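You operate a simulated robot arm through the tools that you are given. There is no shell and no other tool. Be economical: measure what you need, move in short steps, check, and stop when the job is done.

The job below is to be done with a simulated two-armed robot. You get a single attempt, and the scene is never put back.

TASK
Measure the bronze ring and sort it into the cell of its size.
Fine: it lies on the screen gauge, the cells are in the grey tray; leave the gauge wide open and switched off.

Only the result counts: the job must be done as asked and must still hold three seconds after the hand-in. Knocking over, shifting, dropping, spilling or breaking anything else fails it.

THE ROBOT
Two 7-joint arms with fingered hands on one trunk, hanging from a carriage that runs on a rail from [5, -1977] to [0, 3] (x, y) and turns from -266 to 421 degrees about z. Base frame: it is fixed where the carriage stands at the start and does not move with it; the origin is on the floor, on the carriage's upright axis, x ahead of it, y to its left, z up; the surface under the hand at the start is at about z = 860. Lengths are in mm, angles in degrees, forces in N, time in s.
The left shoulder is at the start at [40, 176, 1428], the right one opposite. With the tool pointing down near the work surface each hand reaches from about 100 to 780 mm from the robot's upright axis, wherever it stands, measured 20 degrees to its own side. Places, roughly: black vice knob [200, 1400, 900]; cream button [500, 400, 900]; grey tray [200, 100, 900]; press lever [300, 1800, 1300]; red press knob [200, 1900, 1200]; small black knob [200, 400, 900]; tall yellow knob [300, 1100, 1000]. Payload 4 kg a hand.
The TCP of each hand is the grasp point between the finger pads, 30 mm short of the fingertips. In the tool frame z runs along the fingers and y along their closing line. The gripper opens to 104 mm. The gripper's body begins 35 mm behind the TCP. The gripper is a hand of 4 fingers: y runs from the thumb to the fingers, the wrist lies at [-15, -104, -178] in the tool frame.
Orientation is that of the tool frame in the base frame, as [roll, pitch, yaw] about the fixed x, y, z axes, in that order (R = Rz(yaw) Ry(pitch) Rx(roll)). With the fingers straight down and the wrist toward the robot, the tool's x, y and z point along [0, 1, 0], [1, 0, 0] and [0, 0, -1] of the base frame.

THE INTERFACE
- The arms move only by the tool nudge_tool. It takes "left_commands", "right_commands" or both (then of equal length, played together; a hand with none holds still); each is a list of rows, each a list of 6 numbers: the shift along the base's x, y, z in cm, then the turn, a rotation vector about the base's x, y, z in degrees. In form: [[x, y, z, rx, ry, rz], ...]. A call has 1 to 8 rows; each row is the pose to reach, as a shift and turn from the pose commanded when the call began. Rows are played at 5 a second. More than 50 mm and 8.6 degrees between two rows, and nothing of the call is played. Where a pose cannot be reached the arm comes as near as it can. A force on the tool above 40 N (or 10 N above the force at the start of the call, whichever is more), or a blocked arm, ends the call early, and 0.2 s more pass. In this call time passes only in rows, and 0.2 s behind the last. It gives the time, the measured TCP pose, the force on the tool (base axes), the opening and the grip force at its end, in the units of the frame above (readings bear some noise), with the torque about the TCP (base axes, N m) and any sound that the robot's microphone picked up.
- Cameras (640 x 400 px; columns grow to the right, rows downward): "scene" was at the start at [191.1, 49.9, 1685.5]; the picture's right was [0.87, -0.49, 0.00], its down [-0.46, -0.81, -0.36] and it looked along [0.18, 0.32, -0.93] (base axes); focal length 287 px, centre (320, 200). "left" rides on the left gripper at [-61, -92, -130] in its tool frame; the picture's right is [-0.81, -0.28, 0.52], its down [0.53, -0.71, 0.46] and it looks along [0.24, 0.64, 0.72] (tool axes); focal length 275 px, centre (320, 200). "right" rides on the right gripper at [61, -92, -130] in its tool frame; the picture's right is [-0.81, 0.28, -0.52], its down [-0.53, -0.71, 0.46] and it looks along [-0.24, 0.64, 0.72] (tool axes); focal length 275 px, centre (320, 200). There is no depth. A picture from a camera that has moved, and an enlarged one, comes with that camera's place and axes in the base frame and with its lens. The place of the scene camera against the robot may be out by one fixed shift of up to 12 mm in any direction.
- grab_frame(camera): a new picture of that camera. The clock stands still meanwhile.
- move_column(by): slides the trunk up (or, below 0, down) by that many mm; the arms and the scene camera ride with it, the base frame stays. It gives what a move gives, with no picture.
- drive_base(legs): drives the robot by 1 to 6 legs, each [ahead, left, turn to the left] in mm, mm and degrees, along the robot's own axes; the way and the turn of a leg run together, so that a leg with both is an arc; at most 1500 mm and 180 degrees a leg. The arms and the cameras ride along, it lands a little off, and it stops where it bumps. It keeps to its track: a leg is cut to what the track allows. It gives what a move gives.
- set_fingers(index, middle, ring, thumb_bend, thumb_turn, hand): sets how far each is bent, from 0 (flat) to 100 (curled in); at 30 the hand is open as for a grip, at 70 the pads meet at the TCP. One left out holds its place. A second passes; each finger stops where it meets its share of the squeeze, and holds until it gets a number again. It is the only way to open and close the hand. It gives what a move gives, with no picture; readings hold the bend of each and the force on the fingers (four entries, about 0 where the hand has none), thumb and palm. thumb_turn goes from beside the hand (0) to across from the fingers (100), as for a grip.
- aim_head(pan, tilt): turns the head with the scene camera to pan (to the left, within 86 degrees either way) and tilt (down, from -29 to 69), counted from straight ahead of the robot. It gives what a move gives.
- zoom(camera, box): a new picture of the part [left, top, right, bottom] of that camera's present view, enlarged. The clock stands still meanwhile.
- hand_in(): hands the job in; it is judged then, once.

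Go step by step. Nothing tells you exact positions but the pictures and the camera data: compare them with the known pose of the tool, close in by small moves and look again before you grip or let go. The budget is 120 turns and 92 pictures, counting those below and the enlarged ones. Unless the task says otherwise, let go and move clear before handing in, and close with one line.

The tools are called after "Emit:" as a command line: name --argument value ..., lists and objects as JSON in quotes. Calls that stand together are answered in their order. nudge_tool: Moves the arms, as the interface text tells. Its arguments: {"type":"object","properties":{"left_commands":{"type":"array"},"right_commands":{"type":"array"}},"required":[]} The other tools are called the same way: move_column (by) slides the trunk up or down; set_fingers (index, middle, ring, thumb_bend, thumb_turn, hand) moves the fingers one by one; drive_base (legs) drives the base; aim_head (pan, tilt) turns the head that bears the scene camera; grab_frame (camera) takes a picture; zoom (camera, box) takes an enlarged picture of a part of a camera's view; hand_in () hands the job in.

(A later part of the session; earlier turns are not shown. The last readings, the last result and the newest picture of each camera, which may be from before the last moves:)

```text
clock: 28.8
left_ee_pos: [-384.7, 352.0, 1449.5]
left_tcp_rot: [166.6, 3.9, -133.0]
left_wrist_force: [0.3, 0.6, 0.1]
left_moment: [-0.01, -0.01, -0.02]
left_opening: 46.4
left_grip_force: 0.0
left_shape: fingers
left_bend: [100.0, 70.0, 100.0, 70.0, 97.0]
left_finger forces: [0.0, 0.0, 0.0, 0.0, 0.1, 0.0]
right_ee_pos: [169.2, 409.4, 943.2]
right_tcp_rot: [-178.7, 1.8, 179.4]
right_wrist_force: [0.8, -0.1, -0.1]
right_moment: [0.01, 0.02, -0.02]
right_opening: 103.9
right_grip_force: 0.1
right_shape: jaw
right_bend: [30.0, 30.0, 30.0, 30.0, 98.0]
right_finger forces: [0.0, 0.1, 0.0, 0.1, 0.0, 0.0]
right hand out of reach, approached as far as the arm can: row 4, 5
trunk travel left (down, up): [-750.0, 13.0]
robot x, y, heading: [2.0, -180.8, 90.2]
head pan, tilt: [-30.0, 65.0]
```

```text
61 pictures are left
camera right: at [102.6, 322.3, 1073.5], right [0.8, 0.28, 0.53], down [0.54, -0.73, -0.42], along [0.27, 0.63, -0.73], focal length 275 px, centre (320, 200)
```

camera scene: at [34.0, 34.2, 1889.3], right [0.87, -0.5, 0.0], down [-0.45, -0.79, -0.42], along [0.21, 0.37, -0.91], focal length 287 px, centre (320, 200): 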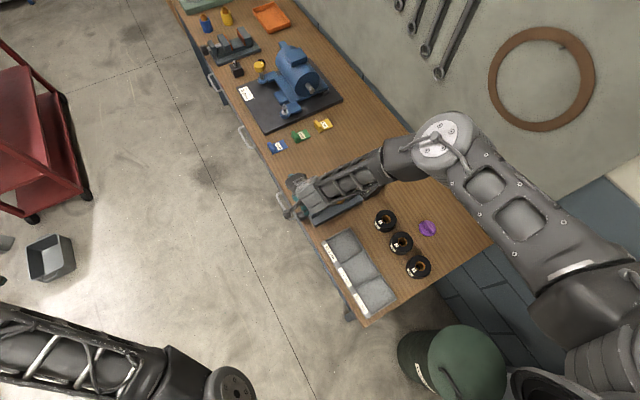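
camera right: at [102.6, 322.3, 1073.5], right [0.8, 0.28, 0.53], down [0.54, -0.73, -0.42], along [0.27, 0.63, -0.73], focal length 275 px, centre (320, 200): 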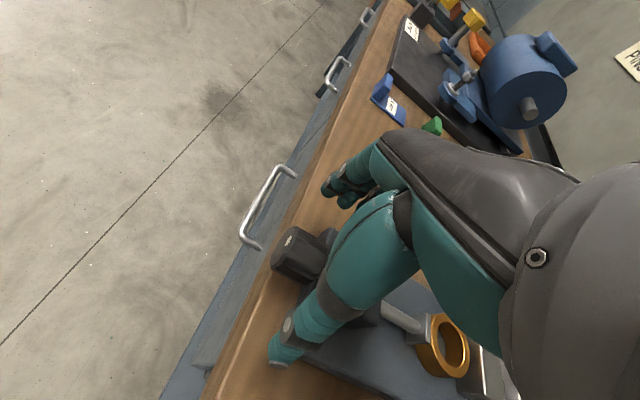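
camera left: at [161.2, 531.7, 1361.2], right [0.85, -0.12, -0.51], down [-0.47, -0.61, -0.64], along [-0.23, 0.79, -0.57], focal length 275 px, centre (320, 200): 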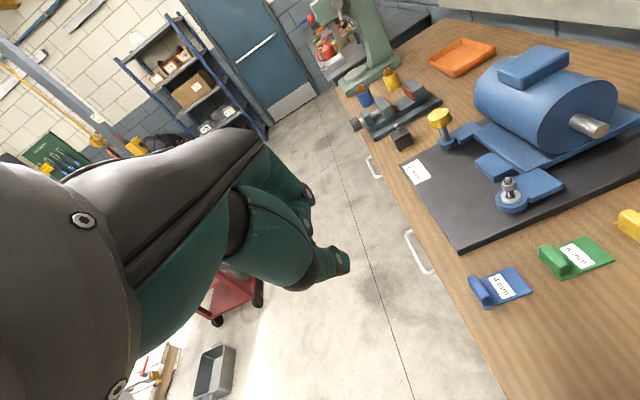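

The arm is now stretched to its limit downward. I'll raise the hand 7 cm and lower the trunk by 108 mm, ending with the hand straddling the knob.

Emit:
nudge_tool --right_commands '[[0, 0.2, 3.5, 0, 0, 0], [-0.3, 0.4, 7, 0, 0, 0]]'

Emit:
move_column --by -80

Emit:
grab_frame --camera "right"

```text
clock: 29.4
left_ee_pos: [-384.7, 350.0, 1449.7]
left_tcp_rot: [166.6, 3.8, -133.0]
left_wrist_force: [-0.2, -0.3, 0.8]
left_moment: [-0.04, 0.02, -0.02]
left_opening: 46.3
left_grip_force: 0.0
left_shape: fingers
left_bend: [100.0, 70.0, 100.0, 70.0, 97.0]
left_finger forces: [0.0, 0.0, 0.0, 0.0, 0.0, 0.0]
right_ee_pos: [165.6, 413.8, 1013.0]
right_tcp_rot: [-178.7, 1.8, 179.3]
right_wrist_force: [0.3, -0.1, 0.6]
right_moment: [0.04, 0.02, -0.02]
right_opening: 104.1
right_grip_force: 0.0
right_shape: jaw
right_bend: [30.0, 30.0, 30.0, 30.0, 97.0]
right_finger forces: [0.0, 0.0, 0.0, 0.0, 0.1, 0.0]
trunk travel left (down, up): [-750.0, 13.0]
robot x, y, heading: [-1.4, -180.8, 90.1]
head pan, tilt: [-30.0, 65.0]
```

```text
clock: 30.5
left_ee_pos: [-384.5, 351.1, 1370.8]
left_tcp_rot: [166.5, 3.9, -133.0]
left_wrist_force: [-0.3, 1.5, 0.1]
left_moment: [0.0, 0.01, -0.02]
left_opening: 46.4
left_grip_force: 0.0
left_shape: fingers
left_bend: [100.0, 70.0, 100.0, 70.0, 97.0]
left_finger forces: [0.1, 0.0, 0.0, 0.0, 0.0, 0.1]
right_ee_pos: [166.8, 414.3, 933.2]
right_tcp_rot: [-178.7, 1.8, 179.2]
right_wrist_force: [0.3, -1.1, -0.2]
right_moment: [0.04, -0.01, 0.01]
right_opening: 104.3
right_grip_force: 0.1
right_shape: jaw
right_bend: [30.0, 30.0, 30.0, 30.0, 97.0]
right_finger forces: [0.0, 0.0, 0.0, 0.1, 0.0, 0.1]
trunk travel left (down, up): [-670.0, 93.0]
robot x, y, heading: [-2.2, -183.1, 90.2]
head pan, tilt: [-30.0, 65.0]
```

```text
60 pictures are left
camera right: at [99.2, 327.6, 1063.0], right [0.8, 0.28, 0.54], down [0.54, -0.73, -0.42], along [0.27, 0.62, -0.73], focal length 275 px, centre (320, 200)
```

right: 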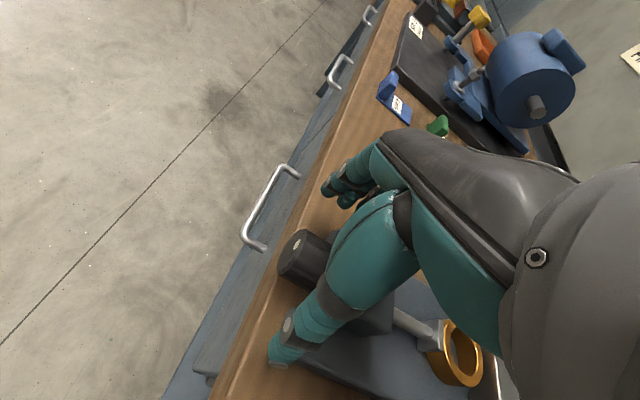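

Knob and hand line up as predicted. Lower 27 mm and close thumb and middle finger on it.

Emit:
nudge_tool --right_commands '[[0, -0.1, -1, 0, 0, 0], [0, -0.1, -2, 0, 0, 0], [0, -0.1, -2.7, 0, 0, 0]]'

Emit:
set_fingers --hand "right" --middle 70 --thumb_bend 70

Emit:
grab_frame --camera "right"

```text
clock: 31.3
left_ee_pos: [-384.2, 352.0, 1370.2]
left_tcp_rot: [166.5, 3.8, -133.0]
left_wrist_force: [-0.2, -0.1, 0.3]
left_moment: [-0.04, -0.02, -0.01]
left_opening: 46.6
left_grip_force: 0.1
left_shape: fingers
left_bend: [100.0, 70.0, 100.0, 70.0, 97.0]
left_finger forces: [0.0, 0.0, 0.0, 0.0, 0.0, 0.0]
right_ee_pos: [166.4, 414.3, 906.2]
right_tcp_rot: [-178.6, 1.7, 179.4]
right_wrist_force: [-0.5, 1.0, 0.0]
right_moment: [0.05, -0.05, 0.0]
right_opening: 104.0
right_grip_force: 0.1
right_shape: jaw
right_bend: [30.0, 30.0, 30.0, 30.0, 97.0]
right_finger forces: [0.1, 0.1, 0.6, 0.0, 0.0, 0.0]
trunk travel left (down, up): [-670.0, 93.0]
robot x, y, heading: [4.0, -179.6, 90.1]
head pan, tilt: [-30.0, 65.0]
```

```text
clock: 32.3
left_ee_pos: [-384.9, 350.8, 1370.9]
left_tcp_rot: [166.5, 3.8, -133.0]
left_wrist_force: [-0.7, -0.9, 0.3]
left_moment: [0.0, -0.03, 0.01]
left_opening: 46.5
left_grip_force: 0.2
left_shape: fingers
left_bend: [100.0, 70.0, 100.0, 70.0, 97.0]
left_finger forces: [0.0, 0.0, 0.0, 0.0, 0.0, 0.1]
right_ee_pos: [167.3, 412.0, 905.1]
right_tcp_rot: [-178.6, 1.7, 179.4]
right_wrist_force: [0.7, -3.0, -0.4]
right_moment: [0.1, -0.02, 0.11]
right_opening: 61.4
right_grip_force: 6.0
right_shape: fingers
right_bend: [30.0, 66.0, 29.0, 65.0, 97.0]
right_finger forces: [0.1, 3.3, 1.4, 0.0, 7.6, 0.0]
trunk travel left (down, up): [-670.0, 93.0]
robot x, y, heading: [2.8, -181.4, 90.1]
head pan, tilt: [-30.0, 65.0]
```

```text
59 pictures are left
camera right: at [99.1, 325.6, 1034.9], right [0.8, 0.28, 0.53], down [0.54, -0.73, -0.42], along [0.27, 0.62, -0.73], focal length 275 px, centre (320, 200)
```

right: 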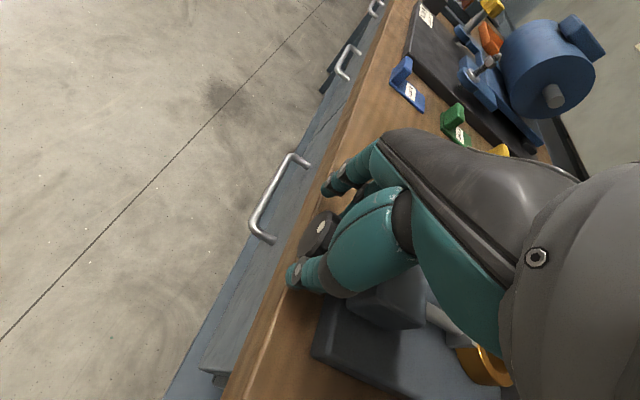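

The knob is gripped (thumb 7.6 N, middle 3.3 N); the ring finger touches something, so I relax it outward. Then I test a gentle push along +x.

Emit:
set_fingers --hand "right" --ring 15 --index 15

Emit:
nudge_tool --right_commands '[[0.15, 0, 0, 0, 0, 0], [0.3, 0, 0, 0, 0, 0]]'

```text
clock: 33.3
left_ee_pos: [-383.8, 350.4, 1369.8]
left_tcp_rot: [166.5, 3.8, -133.0]
left_wrist_force: [-0.5, -0.2, -0.2]
left_moment: [0.0, 0.0, 0.01]
left_opening: 46.2
left_grip_force: 0.1
left_shape: fingers
left_bend: [100.0, 70.0, 100.0, 70.0, 97.0]
left_finger forces: [0.0, 0.1, 0.0, 0.0, 0.0, 0.0]
right_ee_pos: [166.6, 413.4, 904.7]
right_tcp_rot: [-178.6, 1.6, 179.4]
right_wrist_force: [0.9, -3.9, -2.7]
right_moment: [-0.01, -0.03, 0.11]
right_opening: 82.9
right_grip_force: 4.9
right_shape: fingers
right_bend: [15.0, 66.0, 15.0, 65.0, 97.0]
right_finger forces: [0.1, 3.4, 0.0, 0.0, 7.4, 0.1]
trunk travel left (down, up): [-670.0, 93.0]
robot x, y, heading: [-7.9, -175.0, 90.1]
head pan, tilt: [-30.0, 65.0]
```

```text
clock: 33.9
left_ee_pos: [-385.5, 350.3, 1369.5]
left_tcp_rot: [166.5, 3.7, -133.0]
left_wrist_force: [-0.1, -0.2, -0.5]
left_moment: [-0.01, -0.01, 0.02]
left_opening: 46.5
left_grip_force: 0.2
left_shape: fingers
left_bend: [100.0, 70.0, 100.0, 70.0, 97.0]
left_finger forces: [0.0, 0.1, 0.0, 0.2, 0.0, 0.0]
right_ee_pos: [167.0, 411.3, 905.7]
right_tcp_rot: [-178.7, 1.6, 179.5]
right_wrist_force: [-3.7, -1.6, -5.0]
right_moment: [0.05, 0.06, 0.11]
right_opening: 83.0
right_grip_force: 5.2
right_shape: fingers
right_bend: [15.0, 66.0, 15.0, 65.0, 97.0]
right_finger forces: [0.0, 4.1, 0.1, 0.0, 6.3, 0.1]
trunk travel left (down, up): [-670.0, 93.0]
robot x, y, heading: [4.0, -180.0, 90.0]
head pan, tilt: [-30.0, 65.0]
```

The knob resists an axial push, so it's likely a screw. I relax the push and test a turn of +24° about x (closing direction for a right-hand thread).

Emit:
nudge_tool --right_commands '[[-0.3, 0, 0, 0, 0, 0], [-0.3, 0, 0, 8, 0, 0], [-0.3, 0, 0, 16, 0, 0], [-0.3, 0, 0, 24, 0, 0]]'

Emit:
grab_frame --camera "right"

```text
clock: 34.9
left_ee_pos: [-383.2, 350.8, 1370.4]
left_tcp_rot: [166.7, 3.8, -133.1]
left_wrist_force: [0.5, -0.1, -0.5]
left_moment: [-0.01, 0.01, 0.02]
left_opening: 46.5
left_grip_force: 0.1
left_shape: fingers
left_bend: [100.0, 70.0, 100.0, 70.0, 97.0]
left_finger forces: [0.0, 0.1, 0.0, 0.0, 0.0, 0.1]
right_ee_pos: [166.4, 412.3, 904.6]
right_tcp_rot: [177.4, 1.7, 179.2]
right_wrist_force: [0.1, -4.5, -3.3]
right_moment: [-0.05, 0.01, 0.14]
right_opening: 82.9
right_grip_force: 6.0
right_shape: fingers
right_bend: [15.0, 66.0, 15.0, 65.0, 97.0]
right_finger forces: [0.1, 4.5, 0.0, 0.1, 8.0, 0.0]
right hand out of reach, approached as far as the arm can: row 2, 3, 4
trunk travel left (down, up): [-670.0, 93.0]
robot x, y, heading: [0.0, -179.9, 90.0]
head pan, tilt: [-30.0, 65.0]
```

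```text
58 pictures are left
camera right: at [99.2, 316.2, 1028.7], right [0.8, 0.24, 0.55], down [0.54, -0.7, -0.47], along [0.27, 0.67, -0.69], focal length 275 px, centre (320, 200)
```

right: 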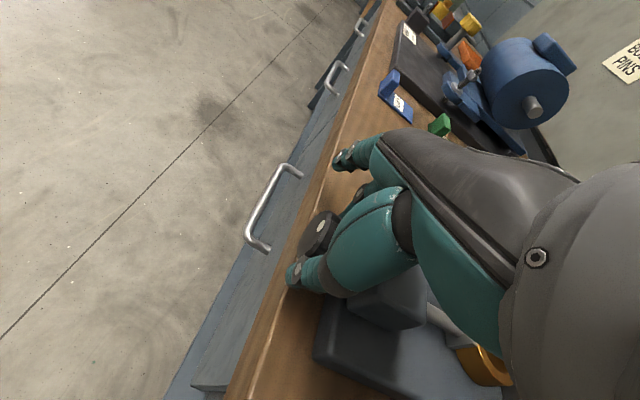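

The wrist cannot tilt that way here, so turning by grip is impractical. Instead I'll stroke the top of the knob with a fingertip (top toward −y closes a right-hand thread, toward +y opens); I release, rise and shape the pinch.

Emit:
set_fingers --hand "right" --middle 30 --thumb_bend 30

Emit:
nudge_tool --right_commands '[[0, 0, 2, -2, 0, 0], [0, 0, 5, -4, 0, 0], [0, 0, 8.5, -4, 0, 0]]'

Emit:
set_fingers --hand "right" --middle 70 --thumb_bend 70 --index 100 --ring 100

Emit:
grab_frame --camera "right"

```text
clock: 35.9
left_ee_pos: [-385.1, 351.8, 1371.2]
left_tcp_rot: [166.6, 3.9, -133.1]
left_wrist_force: [0.5, -0.9, -1.2]
left_moment: [0.05, 0.01, 0.02]
left_opening: 46.3
left_grip_force: 0.1
left_shape: fingers
left_bend: [100.0, 70.0, 100.0, 70.0, 97.0]
left_finger forces: [0.0, 0.1, 0.1, 0.0, 0.0, 0.0]
right_ee_pos: [165.6, 412.5, 905.7]
right_tcp_rot: [177.3, 1.7, 179.2]
right_wrist_force: [-0.1, -0.5, 0.0]
right_moment: [-0.03, 0.0, 0.01]
right_opening: 124.3
right_grip_force: 0.1
right_shape: fingers
right_bend: [15.0, 30.0, 15.0, 30.0, 97.0]
right_finger forces: [0.1, 0.0, 0.1, 0.1, 0.1, 0.0]
trunk travel left (down, up): [-670.0, 93.0]
robot x, y, heading: [2.6, -178.2, 90.3]
head pan, tilt: [-30.0, 65.0]
```

```text
clock: 36.7
left_ee_pos: [-384.0, 351.4, 1371.3]
left_tcp_rot: [166.5, 3.9, -133.0]
left_wrist_force: [-0.1, -0.2, 0.5]
left_moment: [-0.03, 0.01, 0.03]
left_opening: 46.5
left_grip_force: 0.0
left_shape: fingers
left_bend: [100.0, 70.0, 100.0, 70.0, 97.0]
left_finger forces: [0.0, 0.1, 0.0, 0.0, 0.1, 0.0]
right_ee_pos: [166.8, 414.0, 990.9]
right_tcp_rot: [-178.6, 1.8, 179.3]
right_wrist_force: [-0.3, -0.5, 0.2]
right_moment: [-0.03, 0.02, 0.02]
right_opening: 124.6
right_grip_force: 0.0
right_shape: fingers
right_bend: [15.0, 30.0, 15.0, 30.0, 97.0]
right_finger forces: [0.0, 0.1, 0.0, 0.1, 0.1, 0.0]
trunk travel left (down, up): [-670.0, 93.0]
robot x, y, heading: [1.3, -181.5, 89.9]
head pan, tilt: [-30.0, 65.0]
```

```text
clock: 37.7
left_ee_pos: [-383.7, 352.0, 1369.3]
left_tcp_rot: [166.5, 3.9, -132.9]
left_wrist_force: [1.0, 0.9, 0.3]
left_moment: [-0.02, 0.04, 0.01]
left_opening: 46.5
left_grip_force: 0.0
left_shape: fingers
left_bend: [100.0, 70.0, 100.0, 70.0, 97.0]
left_finger forces: [0.1, 0.1, 0.1, 0.1, 0.1, 0.0]
right_ee_pos: [166.5, 412.9, 990.5]
right_tcp_rot: [-178.7, 1.7, 179.4]
right_wrist_force: [1.0, -0.7, 0.5]
right_moment: [0.0, -0.02, -0.01]
right_opening: 1.0
right_grip_force: 0.0
right_shape: fingers
right_bend: [78.0, 70.0, 100.0, 66.0, 97.0]
right_finger forces: [0.0, 0.0, 0.0, 0.1, 0.1, 0.1]
trunk travel left (down, up): [-670.0, 93.0]
robot x, y, heading: [2.1, -179.8, 90.0]
head pan, tilt: [-30.0, 65.0]
```

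```text
57 pictures are left
camera right: at [99.5, 326.8, 1120.9], right [0.8, 0.28, 0.54], down [0.54, -0.73, -0.42], along [0.27, 0.62, -0.73], focal length 275 px, centre (320, 200)
```

right: 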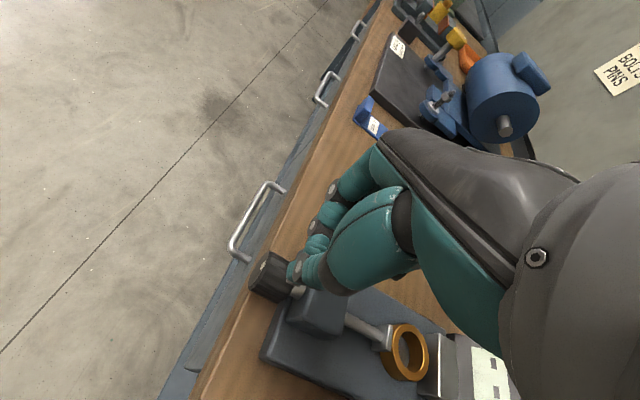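

Now I feel for the top of the knob by descending slowly.

Emit:
nudge_tool --right_commands '[[0, 0, -2, 0, 0, 0], [0, 0, -3.3, 0, 0, 0], [0, 0, -3.7, 0, 0, 0], [0, 0, -4.1, 0, 0, 0]]'

Emit:
grab_frame --camera "right"

```text
clock: 38.7
left_ee_pos: [-383.5, 352.0, 1370.9]
left_tcp_rot: [166.6, 3.9, -133.1]
left_wrist_force: [0.2, -0.4, 0.4]
left_moment: [-0.04, -0.02, -0.01]
left_opening: 46.7
left_grip_force: 0.1
left_shape: fingers
left_bend: [100.0, 70.0, 100.0, 70.0, 97.0]
left_finger forces: [0.0, 0.0, 0.0, 0.1, 0.0, 0.0]
right_ee_pos: [166.9, 413.1, 950.3]
right_tcp_rot: [-178.8, 1.7, 179.3]
right_wrist_force: [-0.2, 0.4, 0.0]
right_moment: [-0.01, 0.02, -0.01]
right_opening: 2.2
right_grip_force: 0.1
right_shape: fingers
right_bend: [79.0, 70.0, 100.0, 66.0, 97.0]
right_finger forces: [0.0, 0.0, 0.1, 0.1, 0.0, 0.0]
trunk travel left (down, up): [-670.0, 93.0]
robot x, y, heading: [-2.1, -177.1, 90.0]
head pan, tilt: [-30.0, 65.0]
```

```text
56 pictures are left
camera right: at [99.0, 326.3, 1080.1], right [0.8, 0.28, 0.53], down [0.54, -0.73, -0.42], along [0.27, 0.62, -0.73], focal length 275 px, centre (320, 200)
```

right: 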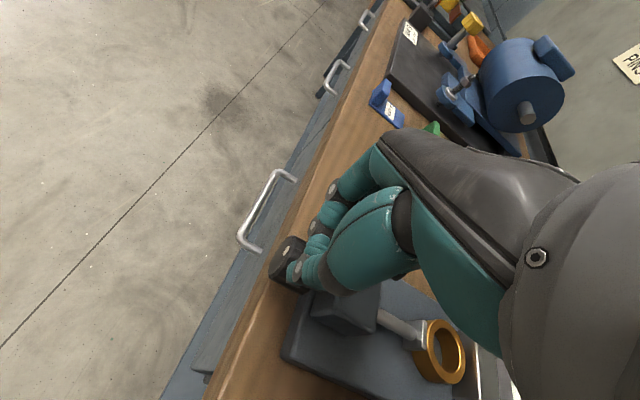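

No contact yet at 950; continue in small steps.

Emit:
nudge_tool --right_commands '[[0, 0, -0.3, 0, 0, 0], [0, 0, -0.6, 0, 0, 0], [0, 0, -0.9, 0, 0, 0]]'

```text
clock: 39.5
left_ee_pos: [-384.3, 353.5, 1370.5]
left_tcp_rot: [166.6, 4.0, -133.0]
left_wrist_force: [-0.1, -0.6, -0.4]
left_moment: [0.03, 0.0, -0.01]
left_opening: 46.3
left_grip_force: 0.2
left_shape: fingers
left_bend: [100.0, 70.0, 100.0, 70.0, 97.0]
left_finger forces: [0.0, 0.0, 0.0, 0.0, 0.0, 0.0]
right_ee_pos: [166.4, 418.4, 943.6]
right_tcp_rot: [-179.0, 1.7, 179.2]
right_wrist_force: [0.9, 2.9, 20.2]
right_moment: [0.02, -0.1, 0.03]
right_opening: 4.1
right_grip_force: 12.0
right_shape: fingers
right_bend: [80.0, 72.0, 100.0, 66.0, 97.0]
right_finger forces: [0.0, 15.0, 0.0, 0.1, 10.4, 0.0]
trunk travel left (down, up): [-670.0, 93.0]
robot x, y, heading: [1.4, -179.7, 90.0]
head pan, tilt: [-30.0, 65.0]
```

Contact at about 947. Now a trial stroke: press and drag the fingertip across the top toward −y, then lift and compare.

Emit:
nudge_tool --right_commands '[[0, 1.0, 1.2, 0, 0, 0], [0, 1.4, 0, 0, 0, 0], [0, 0.7, 0.1, 0, 0, 0], [0, 0, 0.1, 0, 0, 0], [0, -0.7, 0.1, 0, 0, 0], [0, -1.4, 0, 0, 0, 0], [0, -2.1, -0.4, 0, 0, 0], [0, -3.5, 1.5, 0, 0, 0]]'

Emit:
grab_frame --camera "right"

```text
clock: 41.3
left_ee_pos: [-383.6, 350.0, 1368.8]
left_tcp_rot: [166.7, 3.8, -133.0]
left_wrist_force: [0.5, -1.1, 0.0]
left_moment: [0.04, -0.01, 0.03]
left_opening: 46.3
left_grip_force: 0.0
left_shape: fingers
left_bend: [100.0, 70.0, 100.0, 70.0, 97.0]
left_finger forces: [0.0, 0.0, 0.0, 0.0, 0.0, 0.0]
right_ee_pos: [168.3, 370.8, 948.7]
right_tcp_rot: [-177.9, 1.9, 179.2]
right_wrist_force: [0.0, -0.3, 0.4]
right_moment: [0.06, 0.03, 0.0]
right_opening: 46.3
right_grip_force: 0.0
right_shape: fingers
right_bend: [100.0, 70.0, 100.0, 70.0, 98.0]
right_finger forces: [0.0, 0.0, 0.0, 0.0, 0.0, 0.0]
trunk travel left (down, up): [-670.0, 93.0]
robot x, y, heading: [-1.3, -179.5, 90.3]
head pan, tilt: [-30.0, 65.0]
```

```text
55 pictures are left
camera right: at [101.1, 285.0, 1080.6], right [0.8, 0.28, 0.53], down [0.54, -0.74, -0.41], along [0.28, 0.62, -0.74], focal length 275 px, centre (320, 200)
```

right: 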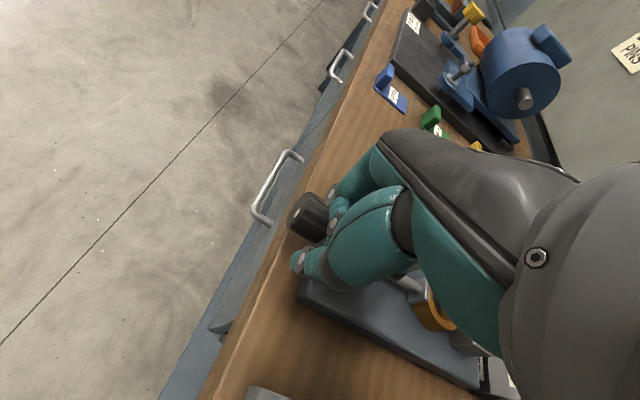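

The stroke slid across. I zoom in on the knob and stem to see whether anything moved.

Emit:
zoom --camera "right" --box '[240, 160, 480, 360]'

Emit:
zoom --camera "scene" --box '[260, 140, 400, 240]'

```text
2.00 times, centred on (360, 260) of right
camera zoom: at [101.1, 285.0, 1080.6], right [0.8, 0.28, 0.53], down [0.54, -0.74, -0.41], along [0.28, 0.62, -0.74], focal length 551 px, centre (240, 80)
```

zoom: 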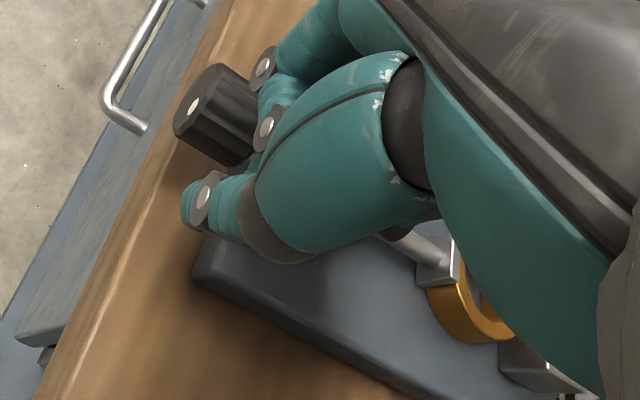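

```text
4.00 times, centred on (330, 190) of scene
camera zoom: at [34.2, 33.0, 1808.5], right [0.87, -0.5, 0.0], down [-0.45, -0.79, -0.42], along [0.21, 0.36, -0.91], focal length 1147 px, centre (280, 240)
```

zoom: 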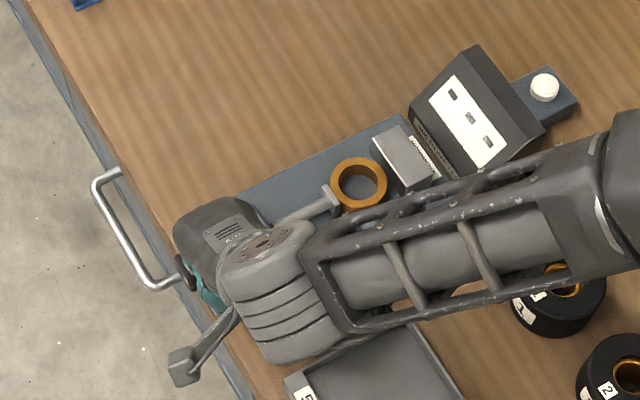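

The spindle tip and ring are visible in the scene camera even now. Zooming there for a precise reference.

Emit:
zoom --camera "scene" --box '[325, 155, 405, 205]'

```text
8.00 times, centred on (365, 180) of scene
camera zoom: at [34.2, 33.0, 1808.5], right [0.87, -0.5, 0.0], down [-0.45, -0.79, -0.42], along [0.21, 0.36, -0.91], focal length 2295 px, centre (-40, 360)
```

zoom: 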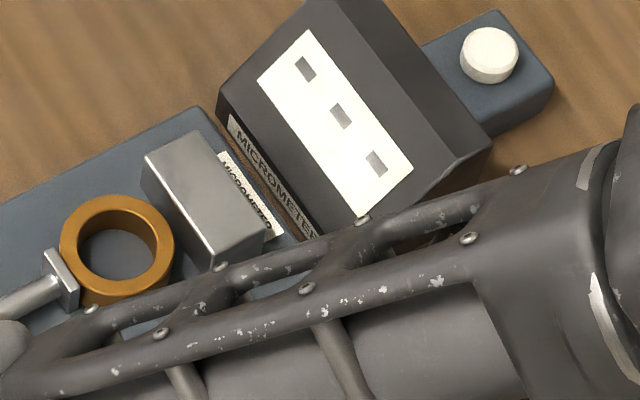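

I'll do a stronger, arc-following stroke and compare with this view.

Emit:
nudge_tool --right_commands '[[-0.2, 2.5, 3, 0, 0, 0], [-0.2, 6.2, 3, 0, 0, 0], [-0.2, 6.0, -0.9, 0, 0, 0], [-0.2, 5.1, -0.8, 0, 0, 0], [-0.2, 4.2, -0.7, 0, 0, 0], [-0.2, 3.3, -0.8, 0, 0, 0], [-0.2, 2.4, -1.3, 0, 0, 0], [-0.2, 0.5, 1.5, 0, 0, 0]]'

Emit:
zoom --camera "scene" --box '[325, 155, 405, 205]'

Emit:
zoom --camera "right" --box '[240, 160, 480, 360]'

```text
clock: 43.1
left_ee_pos: [-384.1, 352.4, 1370.8]
left_tcp_rot: [166.6, 3.9, -133.0]
left_wrist_force: [0.1, 0.2, 0.5]
left_moment: [-0.04, -0.02, 0.0]
left_opening: 46.3
left_grip_force: 0.0
left_shape: fingers
left_bend: [100.0, 70.0, 100.0, 70.0, 97.0]
left_finger forces: [0.0, 0.0, 0.0, 0.1, 0.0, 0.0]
right_ee_pos: [166.0, 383.7, 972.9]
right_tcp_rot: [-178.6, 1.8, 179.4]
right_wrist_force: [0.4, -0.1, -0.4]
right_moment: [-0.05, 0.0, 0.01]
right_opening: 46.4
right_grip_force: 0.0
right_shape: fingers
right_bend: [100.0, 70.0, 100.0, 70.0, 98.0]
right_finger forces: [0.1, 0.1, 0.1, 0.1, 0.1, 0.0]
trunk travel left (down, up): [-670.0, 93.0]
robot x, y, heading: [1.5, -179.0, 90.2]
head pan, tilt: [-30.0, 65.0]
```

```text
8.00 times, centred on (365, 180) of scene
camera zoom: at [34.0, 34.3, 1809.3], right [0.87, -0.5, 0.0], down [-0.45, -0.79, -0.42], along [0.21, 0.37, -0.91], focal length 2295 px, centre (-40, 360)
```

zoom: 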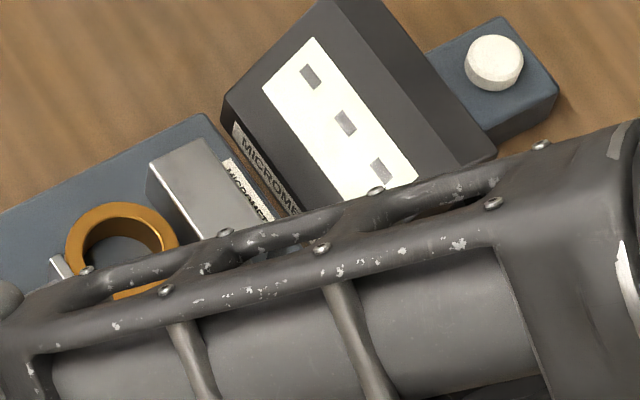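

```text
2.00 times, centred on (360, 260) of right
camera zoom: at [97.8, 296.7, 1101.5], right [0.8, 0.28, 0.54], down [0.54, -0.73, -0.42], along [0.27, 0.62, -0.73], focal length 551 px, centre (240, 80)
```

zoom: 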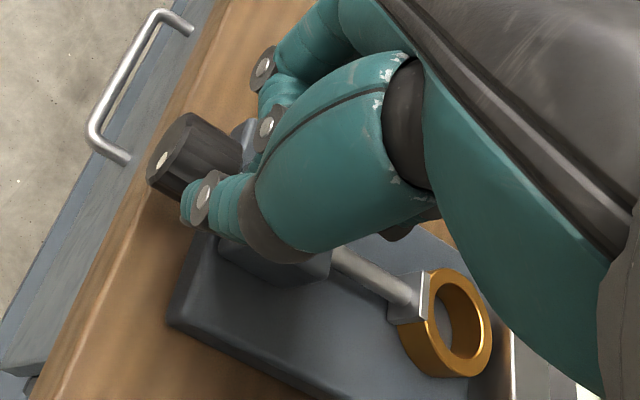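

The ring and anvil look unchanged. To check whether the knob turns, I take a close zoom on its flutes from here, repeat the stroke and return to the same pose.

Emit:
zoom --camera "right" --box '[280, 195, 376, 255]'

Emit:
nudge_tool --right_commands '[[0, 4.7, 0.6, 0, 0, 0], [0, 4.2, -3.5, 0, 0, 0], [0, 3.7, -3.5, 0, 0, 0], [0, 3.2, -3.4, 0, 0, 0], [0, 2.6, -3.4, 0, 0, 0], [0, 2.0, -3.5, 0, 0, 0], [0, 0, 0, 0, 0, 0]]'

Emit:
zoom --camera "right" --box '[280, 195, 376, 255]'

```text
6.67 times, centred on (328, 225) of right
camera zoom: at [97.8, 296.7, 1101.5], right [0.8, 0.28, 0.54], down [0.54, -0.73, -0.42], along [0.27, 0.62, -0.73], focal length 1835 px, centre (267, 33)
```

zoom: 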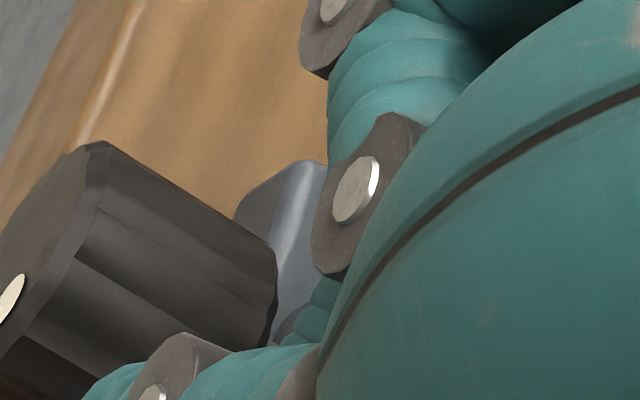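

```text
clock: 44.7
left_ee_pos: [-383.9, 352.2, 1369.6]
left_tcp_rot: [166.6, 3.9, -133.1]
left_wrist_force: [-1.1, 0.2, 0.8]
left_moment: [-0.01, -0.02, 0.02]
left_opening: 46.5
left_grip_force: 0.1
left_shape: fingers
left_bend: [100.0, 70.0, 100.0, 70.0, 97.0]
left_finger forces: [0.0, 0.0, 0.1, 0.1, 0.0, 0.0]
right_ee_pos: [164.6, 380.3, 968.3]
right_tcp_rot: [-178.4, 1.7, 179.4]
right_wrist_force: [-0.4, 0.6, 0.5]
right_moment: [-0.03, -0.02, -0.01]
right_opening: 46.4
right_grip_force: 0.0
right_shape: fingers
right_bend: [100.0, 70.0, 100.0, 70.0, 98.0]
right_finger forces: [0.0, 0.0, 0.1, 0.0, 0.1, 0.0]
trunk travel left (down, up): [-670.0, 93.0]
robot x, y, heading: [4.2, -176.8, 90.2]
head pan, tilt: [-30.0, 65.0]
```

```text
6.67 times, centred on (328, 225) of right
camera zoom: at [97.6, 294.2, 1099.4], right [0.8, 0.28, 0.53], down [0.54, -0.73, -0.42], along [0.27, 0.62, -0.73], focal length 1835 px, centre (267, 33)
```

zoom: 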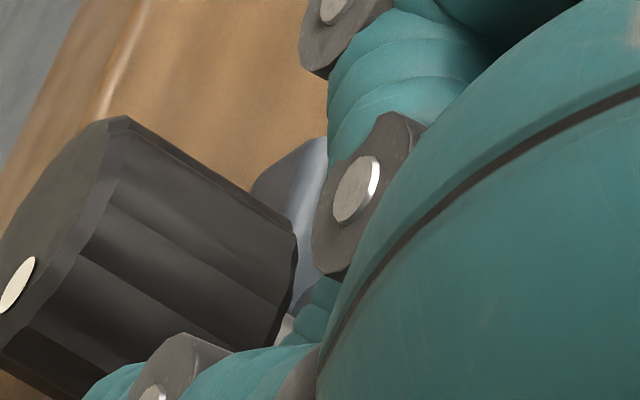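

It's unclear whether that turns it. I test a firmer axial push with closed fingertips on the knob's end face: first moving to just before it.

Emit:
nudge_tool --right_commands '[[-4.5, 0, 0, 0, 0, 0], [-4.5, 3.3, 0, 0, 0, 0], [-4.5, 3.3, -3, 0, 0, 0], [-4.5, 3.3, -5, 0, 0, 0], [-3.2, 3.3, -5, 0, 0, 0], [-2.4, 3.3, -5, 0, 0, 0], [-2.0, 3.3, -5, 0, 0, 0], [-1.6, 3.3, -5, 0, 0, 0]]'

Emit:
grab_frame --camera "right"

Emit:
zoom --camera "scene" --box '[325, 155, 405, 205]'

```text
clock: 46.5
left_ee_pos: [-386.4, 352.2, 1371.8]
left_tcp_rot: [166.5, 3.8, -132.9]
left_wrist_force: [-0.5, 0.4, -0.7]
left_moment: [-0.05, 0.0, -0.01]
left_opening: 46.2
left_grip_force: 0.1
left_shape: fingers
left_bend: [100.0, 70.0, 100.0, 70.0, 97.0]
left_finger forces: [0.0, 0.0, 0.0, 0.1, 0.0, 0.0]
right_ee_pos: [139.5, 416.4, 920.3]
right_tcp_rot: [-178.6, 1.1, 179.6]
right_wrist_force: [-16.3, 0.8, 0.7]
right_moment: [-0.03, 0.42, 0.14]
right_opening: 46.2
right_grip_force: 8.5
right_shape: fingers
right_bend: [100.0, 70.0, 100.0, 70.0, 98.0]
right_finger forces: [0.0, 17.3, 0.1, 0.1, 0.0, 0.1]
trunk travel left (down, up): [-670.0, 93.0]
robot x, y, heading: [1.2, -178.7, 90.4]
head pan, tilt: [-30.0, 65.0]
```

```text
47 pictures are left
camera right: at [74.1, 329.0, 1051.8], right [0.8, 0.28, 0.53], down [0.54, -0.73, -0.43], along [0.26, 0.63, -0.73], focal length 275 px, centre (320, 200)
```

right: 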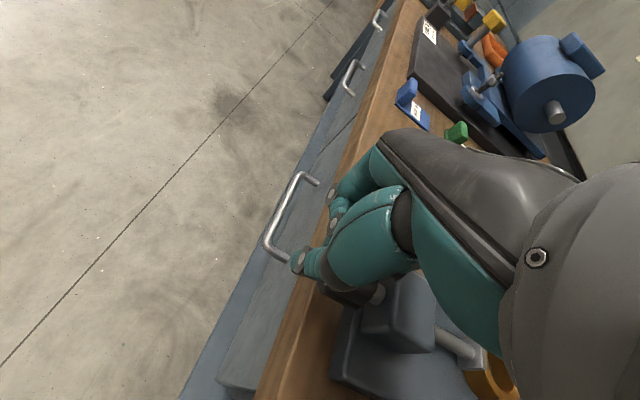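

```text
8.00 times, centred on (365, 180) of scene
camera zoom: at [32.7, 34.2, 1809.2], right [0.87, -0.5, 0.0], down [-0.45, -0.79, -0.42], along [0.21, 0.37, -0.91], focal length 2295 px, centre (-40, 360)
```

zoom: 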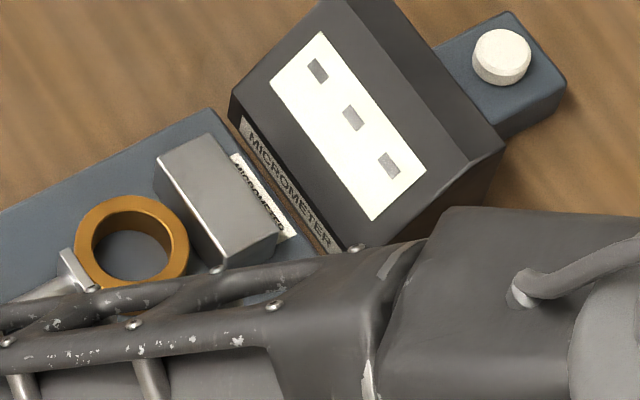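

A 16 N axial push does nothing, so it is a screw. A longer, better stroke is to drag a straight finger vertically along the knob's +y side; I back off, rise and flatten the fingers to see their geometry.

Emit:
nudge_tool --right_commands '[[-1.5, 0, 0, 0, 0, 0], [-1.5, 0, 4, 0, 0, 0], [-1.5, 0, 8, 0, 0, 0]]'

Emit:
set_fingers --hand "right" --middle 0 --index 0 --ring 0 --thumb_bend 20

Emit:
grab_frame --camera "right"

```text
clock: 47.3
left_ee_pos: [-384.0, 350.6, 1369.1]
left_tcp_rot: [166.6, 3.9, -133.0]
left_wrist_force: [0.4, -0.2, -0.2]
left_moment: [0.0, -0.03, -0.02]
left_opening: 46.5
left_grip_force: 0.1
left_shape: fingers
left_bend: [100.0, 70.0, 100.0, 70.0, 97.0]
left_finger forces: [0.0, 0.0, 0.1, 0.1, 0.1, 0.1]
right_ee_pos: [135.0, 417.0, 1000.6]
right_tcp_rot: [-178.7, 1.9, 179.3]
right_wrist_force: [0.3, -0.3, -0.6]
right_moment: [-0.02, 0.03, -0.02]
right_opening: 46.5
right_grip_force: 0.1
right_shape: fingers
right_bend: [100.0, 70.0, 100.0, 70.0, 98.0]
right_finger forces: [0.0, 0.0, 0.0, 0.0, 0.0, 0.1]
trunk travel left (down, up): [-670.0, 93.0]
robot x, y, heading: [3.3, -179.4, 90.2]
head pan, tilt: [-30.0, 65.0]
```

```text
clock: 48.3
left_ee_pos: [-384.0, 351.6, 1371.1]
left_tcp_rot: [166.6, 3.9, -133.0]
left_wrist_force: [0.1, -0.1, 0.2]
left_moment: [-0.03, -0.02, 0.0]
left_opening: 46.2
left_grip_force: 0.1
left_shape: fingers
left_bend: [100.0, 70.0, 100.0, 70.0, 97.0]
left_finger forces: [0.0, 0.0, 0.1, 0.0, 0.0, 0.1]
right_ee_pos: [133.1, 416.4, 1000.4]
right_tcp_rot: [-178.7, 1.7, 179.3]
right_wrist_force: [-0.5, -0.1, 0.2]
right_moment: [0.0, -0.01, -0.01]
right_opening: 150.6
right_grip_force: 0.0
right_shape: fingers
right_bend: [0.0, 0.0, 0.0, 20.0, 98.0]
right_finger forces: [0.1, 0.0, 0.0, 0.1, 0.1, 0.0]
trunk travel left (down, up): [-670.0, 93.0]
robot x, y, heading: [-0.0, -178.2, 90.1]
head pan, tilt: [-30.0, 65.0]
```

```text
45 pictures are left
camera right: at [66.5, 329.3, 1131.1], right [0.8, 0.28, 0.54], down [0.54, -0.73, -0.42], along [0.27, 0.62, -0.73], focal length 275 px, centre (320, 200)
```

right: 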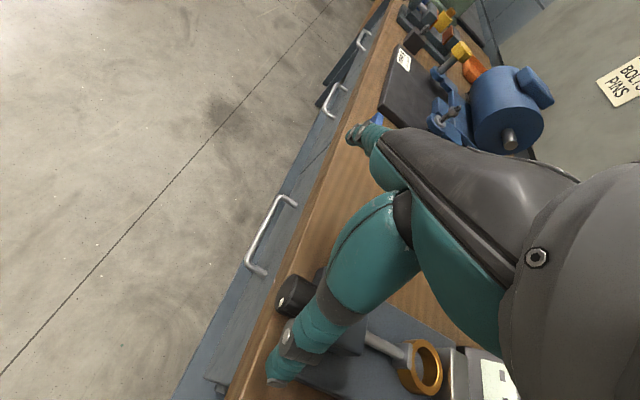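

Flat fingers splay outward, awkward for that. I go back to the fingertip pinch and do a top stroke with a force reading midway to learn whether the knob turns.

Emit:
set_fingers --hand "right" --index 100 --ring 100 --middle 70 --thumb_bend 70

Emit:
nudge_tool --right_commands '[[3, -1.5, 0, 0, 0, 0], [3, -2.0, -3, 0, 0, 0], [3, -1.9, -5.7, 0, 0, 0], [3, -1.4, -5.8, 0, 0, 0], [3, -0.9, -5.8, 0, 0, 0], [3, -0.4, -5.8, 0, 0, 0]]'

Emit:
zoom --camera "right" --box '[240, 200, 400, 300]'

```text
clock: 49.3
left_ee_pos: [-384.4, 350.8, 1370.3]
left_tcp_rot: [166.6, 3.9, -133.0]
left_wrist_force: [-0.5, 0.1, -0.8]
left_moment: [0.0, 0.0, 0.0]
left_opening: 46.2
left_grip_force: 0.1
left_shape: fingers
left_bend: [100.0, 70.0, 100.0, 70.0, 97.0]
left_finger forces: [0.0, 0.0, 0.1, 0.0, 0.0, 0.1]
right_ee_pos: [134.3, 415.9, 1000.3]
right_tcp_rot: [-178.7, 1.7, 179.4]
right_wrist_force: [-0.2, 0.6, -0.8]
right_moment: [0.0, -0.03, 0.02]
right_opening: 0.7
right_grip_force: 0.0
right_shape: fingers
right_bend: [78.0, 70.0, 100.0, 66.0, 97.0]
right_finger forces: [0.0, 0.1, 0.1, 0.0, 0.0, 0.0]
trunk travel left (down, up): [-670.0, 93.0]
robot x, y, heading: [0.5, -179.8, 90.0]
head pan, tilt: [-30.0, 65.0]
```

```text
clock: 50.7
left_ee_pos: [-383.5, 351.7, 1370.0]
left_tcp_rot: [166.5, 3.8, -133.1]
left_wrist_force: [0.2, 0.1, 0.1]
left_moment: [0.02, -0.01, -0.03]
left_opening: 46.7
left_grip_force: 0.0
left_shape: fingers
left_bend: [100.0, 70.0, 100.0, 70.0, 97.0]
left_finger forces: [0.0, 0.1, 0.0, 0.1, 0.0, 0.0]
right_ee_pos: [163.5, 411.6, 941.2]
right_tcp_rot: [-178.7, 1.7, 179.4]
right_wrist_force: [-0.1, -2.7, 6.2]
right_moment: [-0.12, 0.01, -0.03]
right_opening: 2.5
right_grip_force: 2.8
right_shape: fingers
right_bend: [79.0, 72.0, 100.0, 66.0, 97.0]
right_finger forces: [0.0, 6.3, 0.1, 0.0, 0.1, 0.0]
trunk travel left (down, up): [-670.0, 93.0]
robot x, y, heading: [-0.3, -182.6, 90.2]
head pan, tilt: [-30.0, 65.0]
```

```text
4.00 times, centred on (320, 250) of right
camera zoom: at [96.2, 325.8, 1072.9], right [0.8, 0.28, 0.53], down [0.54, -0.73, -0.42], along [0.27, 0.62, -0.73], focal length 1101 px, centre (320, 0)
```

zoom: 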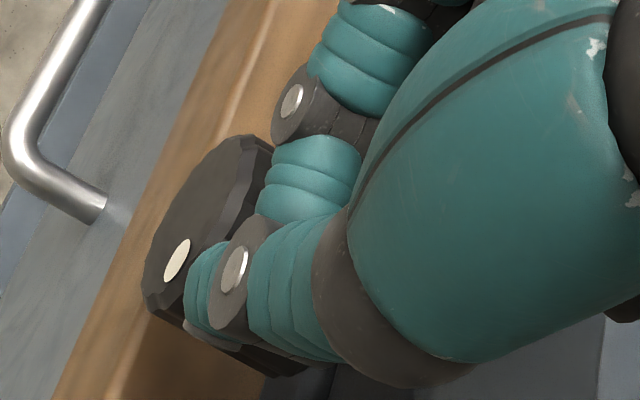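

The knob's end face bears an off-centre white dot, a good turn marker (now at about −y). I continue the stroke +y and look at the dot again.

Emit:
nudge_tool --right_commands '[[0, 0.5, -0.2, 0, 0, 0], [0, 1.0, -0.4, 0, 0, 0], [0, 1.5, -0.7, 0, 0, 0]]'

Emit:
zoom --camera "right" --box '[240, 200, 400, 300]'

```text
clock: 51.5
left_ee_pos: [-384.6, 350.7, 1370.4]
left_tcp_rot: [166.7, 3.8, -132.9]
left_wrist_force: [0.1, -0.5, -0.9]
left_moment: [0.04, 0.01, 0.04]
left_opening: 46.6
left_grip_force: 0.1
left_shape: fingers
left_bend: [100.0, 70.0, 100.0, 70.0, 97.0]
left_finger forces: [0.0, 0.1, 0.0, 0.0, 0.0, 0.1]
right_ee_pos: [162.9, 425.4, 933.6]
right_tcp_rot: [-178.5, 1.7, 179.3]
right_wrist_force: [-1.1, -11.1, 19.2]
right_moment: [-0.62, 0.0, 0.08]
right_opening: 54.4
right_grip_force: 13.0
right_shape: fingers
right_bend: [100.0, 76.0, 100.0, 58.0, 97.0]
right_finger forces: [0.0, 10.1, 0.1, 0.1, 16.1, 0.0]
trunk travel left (down, up): [-670.0, 93.0]
robot x, y, heading: [1.4, -178.9, 90.0]
head pan, tilt: [-30.0, 65.0]
```

```text
4.00 times, centred on (320, 250) of right
camera zoom: at [96.0, 338.8, 1065.3], right [0.8, 0.28, 0.53], down [0.54, -0.73, -0.42], along [0.27, 0.62, -0.73], focal length 1101 px, centre (320, 0)
```

zoom: 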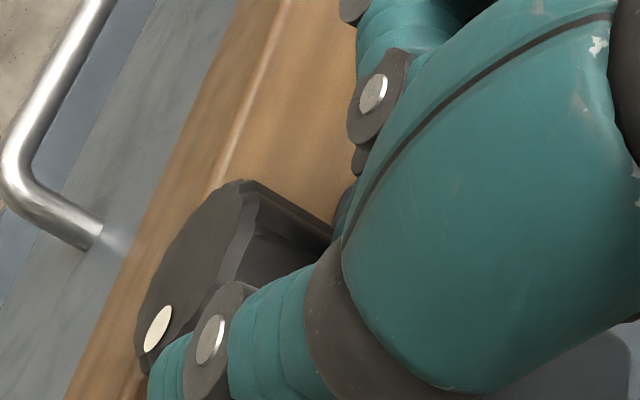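

From the dot geometry the −y strokes turned the knob about +40° each, and the spindle tip seems slightly farther from the ring, so that sense may be opening. I retract to get an unobstructed look.

Emit:
nudge_tool --right_commands '[[0, 0, 3, 0, 0, 0], [0, 0, 7, 0, 0, 0], [-3, -3, 9, 0, 0, 0], [-6, -6, 9, 0, 0, 0], [-9, -9, 9, 0, 0, 0], [-11, -12, 9, 0, 0, 0]]'

Emit:
zoom --camera "scene" --box '[285, 155, 381, 215]'

Emit:
grab_frame --camera "right"

```text
clock: 52.9
left_ee_pos: [-384.9, 351.7, 1370.2]
left_tcp_rot: [166.5, 3.9, -133.1]
left_wrist_force: [-0.5, -0.2, 0.5]
left_moment: [-0.02, 0.01, 0.0]
left_opening: 46.2
left_grip_force: 0.2
left_shape: fingers
left_bend: [100.0, 70.0, 100.0, 70.0, 97.0]
left_finger forces: [0.1, 0.1, 0.1, 0.0, 0.0, 0.0]
right_ee_pos: [53.9, 305.7, 1025.3]
right_tcp_rot: [-178.7, 1.7, 179.3]
right_wrist_force: [0.9, 0.6, 0.3]
right_moment: [-0.02, 0.01, 0.01]
right_opening: 46.6
right_grip_force: 0.0
right_shape: fingers
right_bend: [100.0, 70.0, 100.0, 70.0, 97.0]
right_finger forces: [0.1, 0.0, 0.1, 0.1, 0.1, 0.0]
trunk travel left (down, up): [-670.0, 93.0]
robot x, y, heading: [3.1, -180.2, 90.2]
head pan, tilt: [-30.0, 65.0]
```

```text
6.67 times, centred on (333, 185) of scene
camera zoom: at [34.0, 34.1, 1809.3], right [0.87, -0.5, 0.0], down [-0.45, -0.79, -0.42], along [0.21, 0.37, -0.91], focal length 1912 px, centre (233, 300)
```

zoom: 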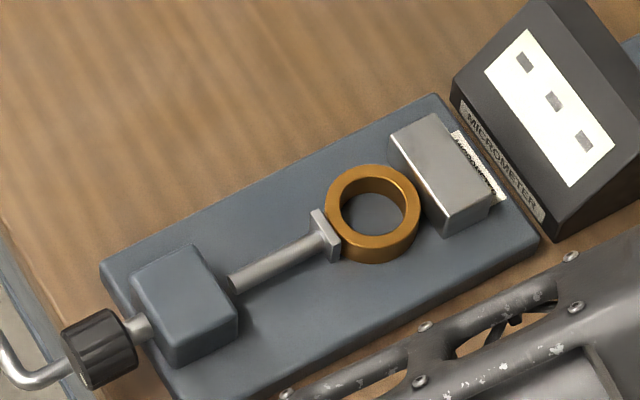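

```text
41 pictures are left
camera right: at [-13.4, 219.0, 1156.2], right [0.8, 0.28, 0.54], down [0.54, -0.73, -0.42], along [0.27, 0.62, -0.73], focal length 275 px, centre (320, 200)
```

right: 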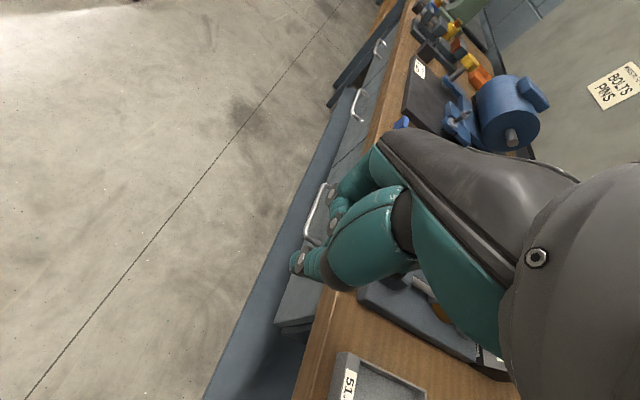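

Now the view is clear: compared with the start, ring and spindle look to have moved toward the anvil (tip–anvil gap ~63 → ~56 mm), so the −y strokes do close it. I go back above the knob and continue closing strokes.

Emit:
nudge_tool --right_commands '[[2.8, 3.2, -1, 0, 0, 0], [5.6, 6.4, -2, 0, 0, 0], [8.4, 9.6, -3, 0, 0, 0], [11.2, 12.7, -4, 0, 0, 0]]'

Emit:
nudge_tool --right_commands '[[0, -0.7, -4.6, 0, 0, 0], [0, -1.2, -4.6, 0, 0, 0], [0, -1.7, -4.5, 0, 0, 0], [0, -2.3, -4.5, 0, 0, 0], [0, -2.9, -4.6, 0, 0, 0], [0, -4.0, -2, 0, 0, 0], [0, -4.0, 0, 0, 0, 0]]'

Emit:
zoom --camera "scene" --box '[285, 140, 413, 220]'

```text
clock: 53.9
left_ee_pos: [-384.4, 351.5, 1370.1]
left_tcp_rot: [166.6, 3.9, -133.1]
left_wrist_force: [-0.2, 0.6, -0.1]
left_moment: [0.01, 0.01, 0.01]
left_opening: 46.7
left_grip_force: 0.1
left_shape: fingers
left_bend: [100.0, 70.0, 100.0, 70.0, 97.0]
left_finger forces: [0.0, 0.0, 0.0, 0.0, 0.0, 0.0]
right_ee_pos: [164.9, 436.6, 985.3]
right_tcp_rot: [-178.8, 1.8, 179.4]
right_wrist_force: [-0.5, -0.1, -0.4]
right_moment: [0.0, 0.01, 0.0]
right_opening: 46.5
right_grip_force: 0.1
right_shape: fingers
right_bend: [100.0, 70.0, 100.0, 70.0, 97.0]
right_finger forces: [0.0, 0.0, 0.1, 0.0, 0.0, 0.0]
trunk travel left (down, up): [-670.0, 93.0]
robot x, y, heading: [-2.1, -178.2, 90.4]
head pan, tilt: [-30.0, 65.0]
```

```text
clock: 55.5
left_ee_pos: [-383.6, 351.3, 1370.1]
left_tcp_rot: [166.6, 3.9, -133.0]
left_wrist_force: [-1.2, -0.3, 0.5]
left_moment: [0.03, -0.01, 0.01]
left_opening: 46.5
left_grip_force: 0.1
left_shape: fingers
left_bend: [100.0, 70.0, 100.0, 70.0, 97.0]
left_finger forces: [0.0, 0.0, 0.1, 0.1, 0.0, 0.0]
right_ee_pos: [165.7, 392.8, 984.1]
right_tcp_rot: [-178.5, 1.8, 179.3]
right_wrist_force: [-0.4, -0.2, 0.4]
right_moment: [-0.03, 0.04, -0.01]
right_opening: 46.1
right_grip_force: 0.1
right_shape: fingers
right_bend: [100.0, 70.0, 100.0, 70.0, 98.0]
right_finger forces: [0.0, 0.0, 0.0, 0.0, 0.0, 0.1]
trunk travel left (down, up): [-670.0, 93.0]
robot x, y, heading: [-2.8, -179.1, 90.1]
head pan, tilt: [-30.0, 65.0]
```

```text
5.00 times, centred on (349, 180) of scene
camera zoom: at [34.0, 34.0, 1809.1], right [0.87, -0.5, 0.0], down [-0.45, -0.79, -0.42], along [0.21, 0.37, -0.91], focal length 1434 px, centre (175, 300)
```

zoom: 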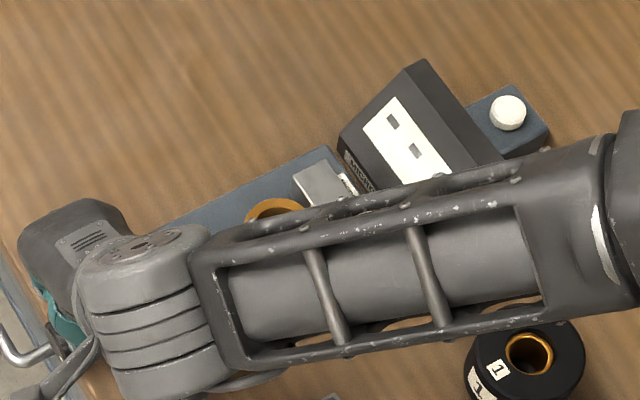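

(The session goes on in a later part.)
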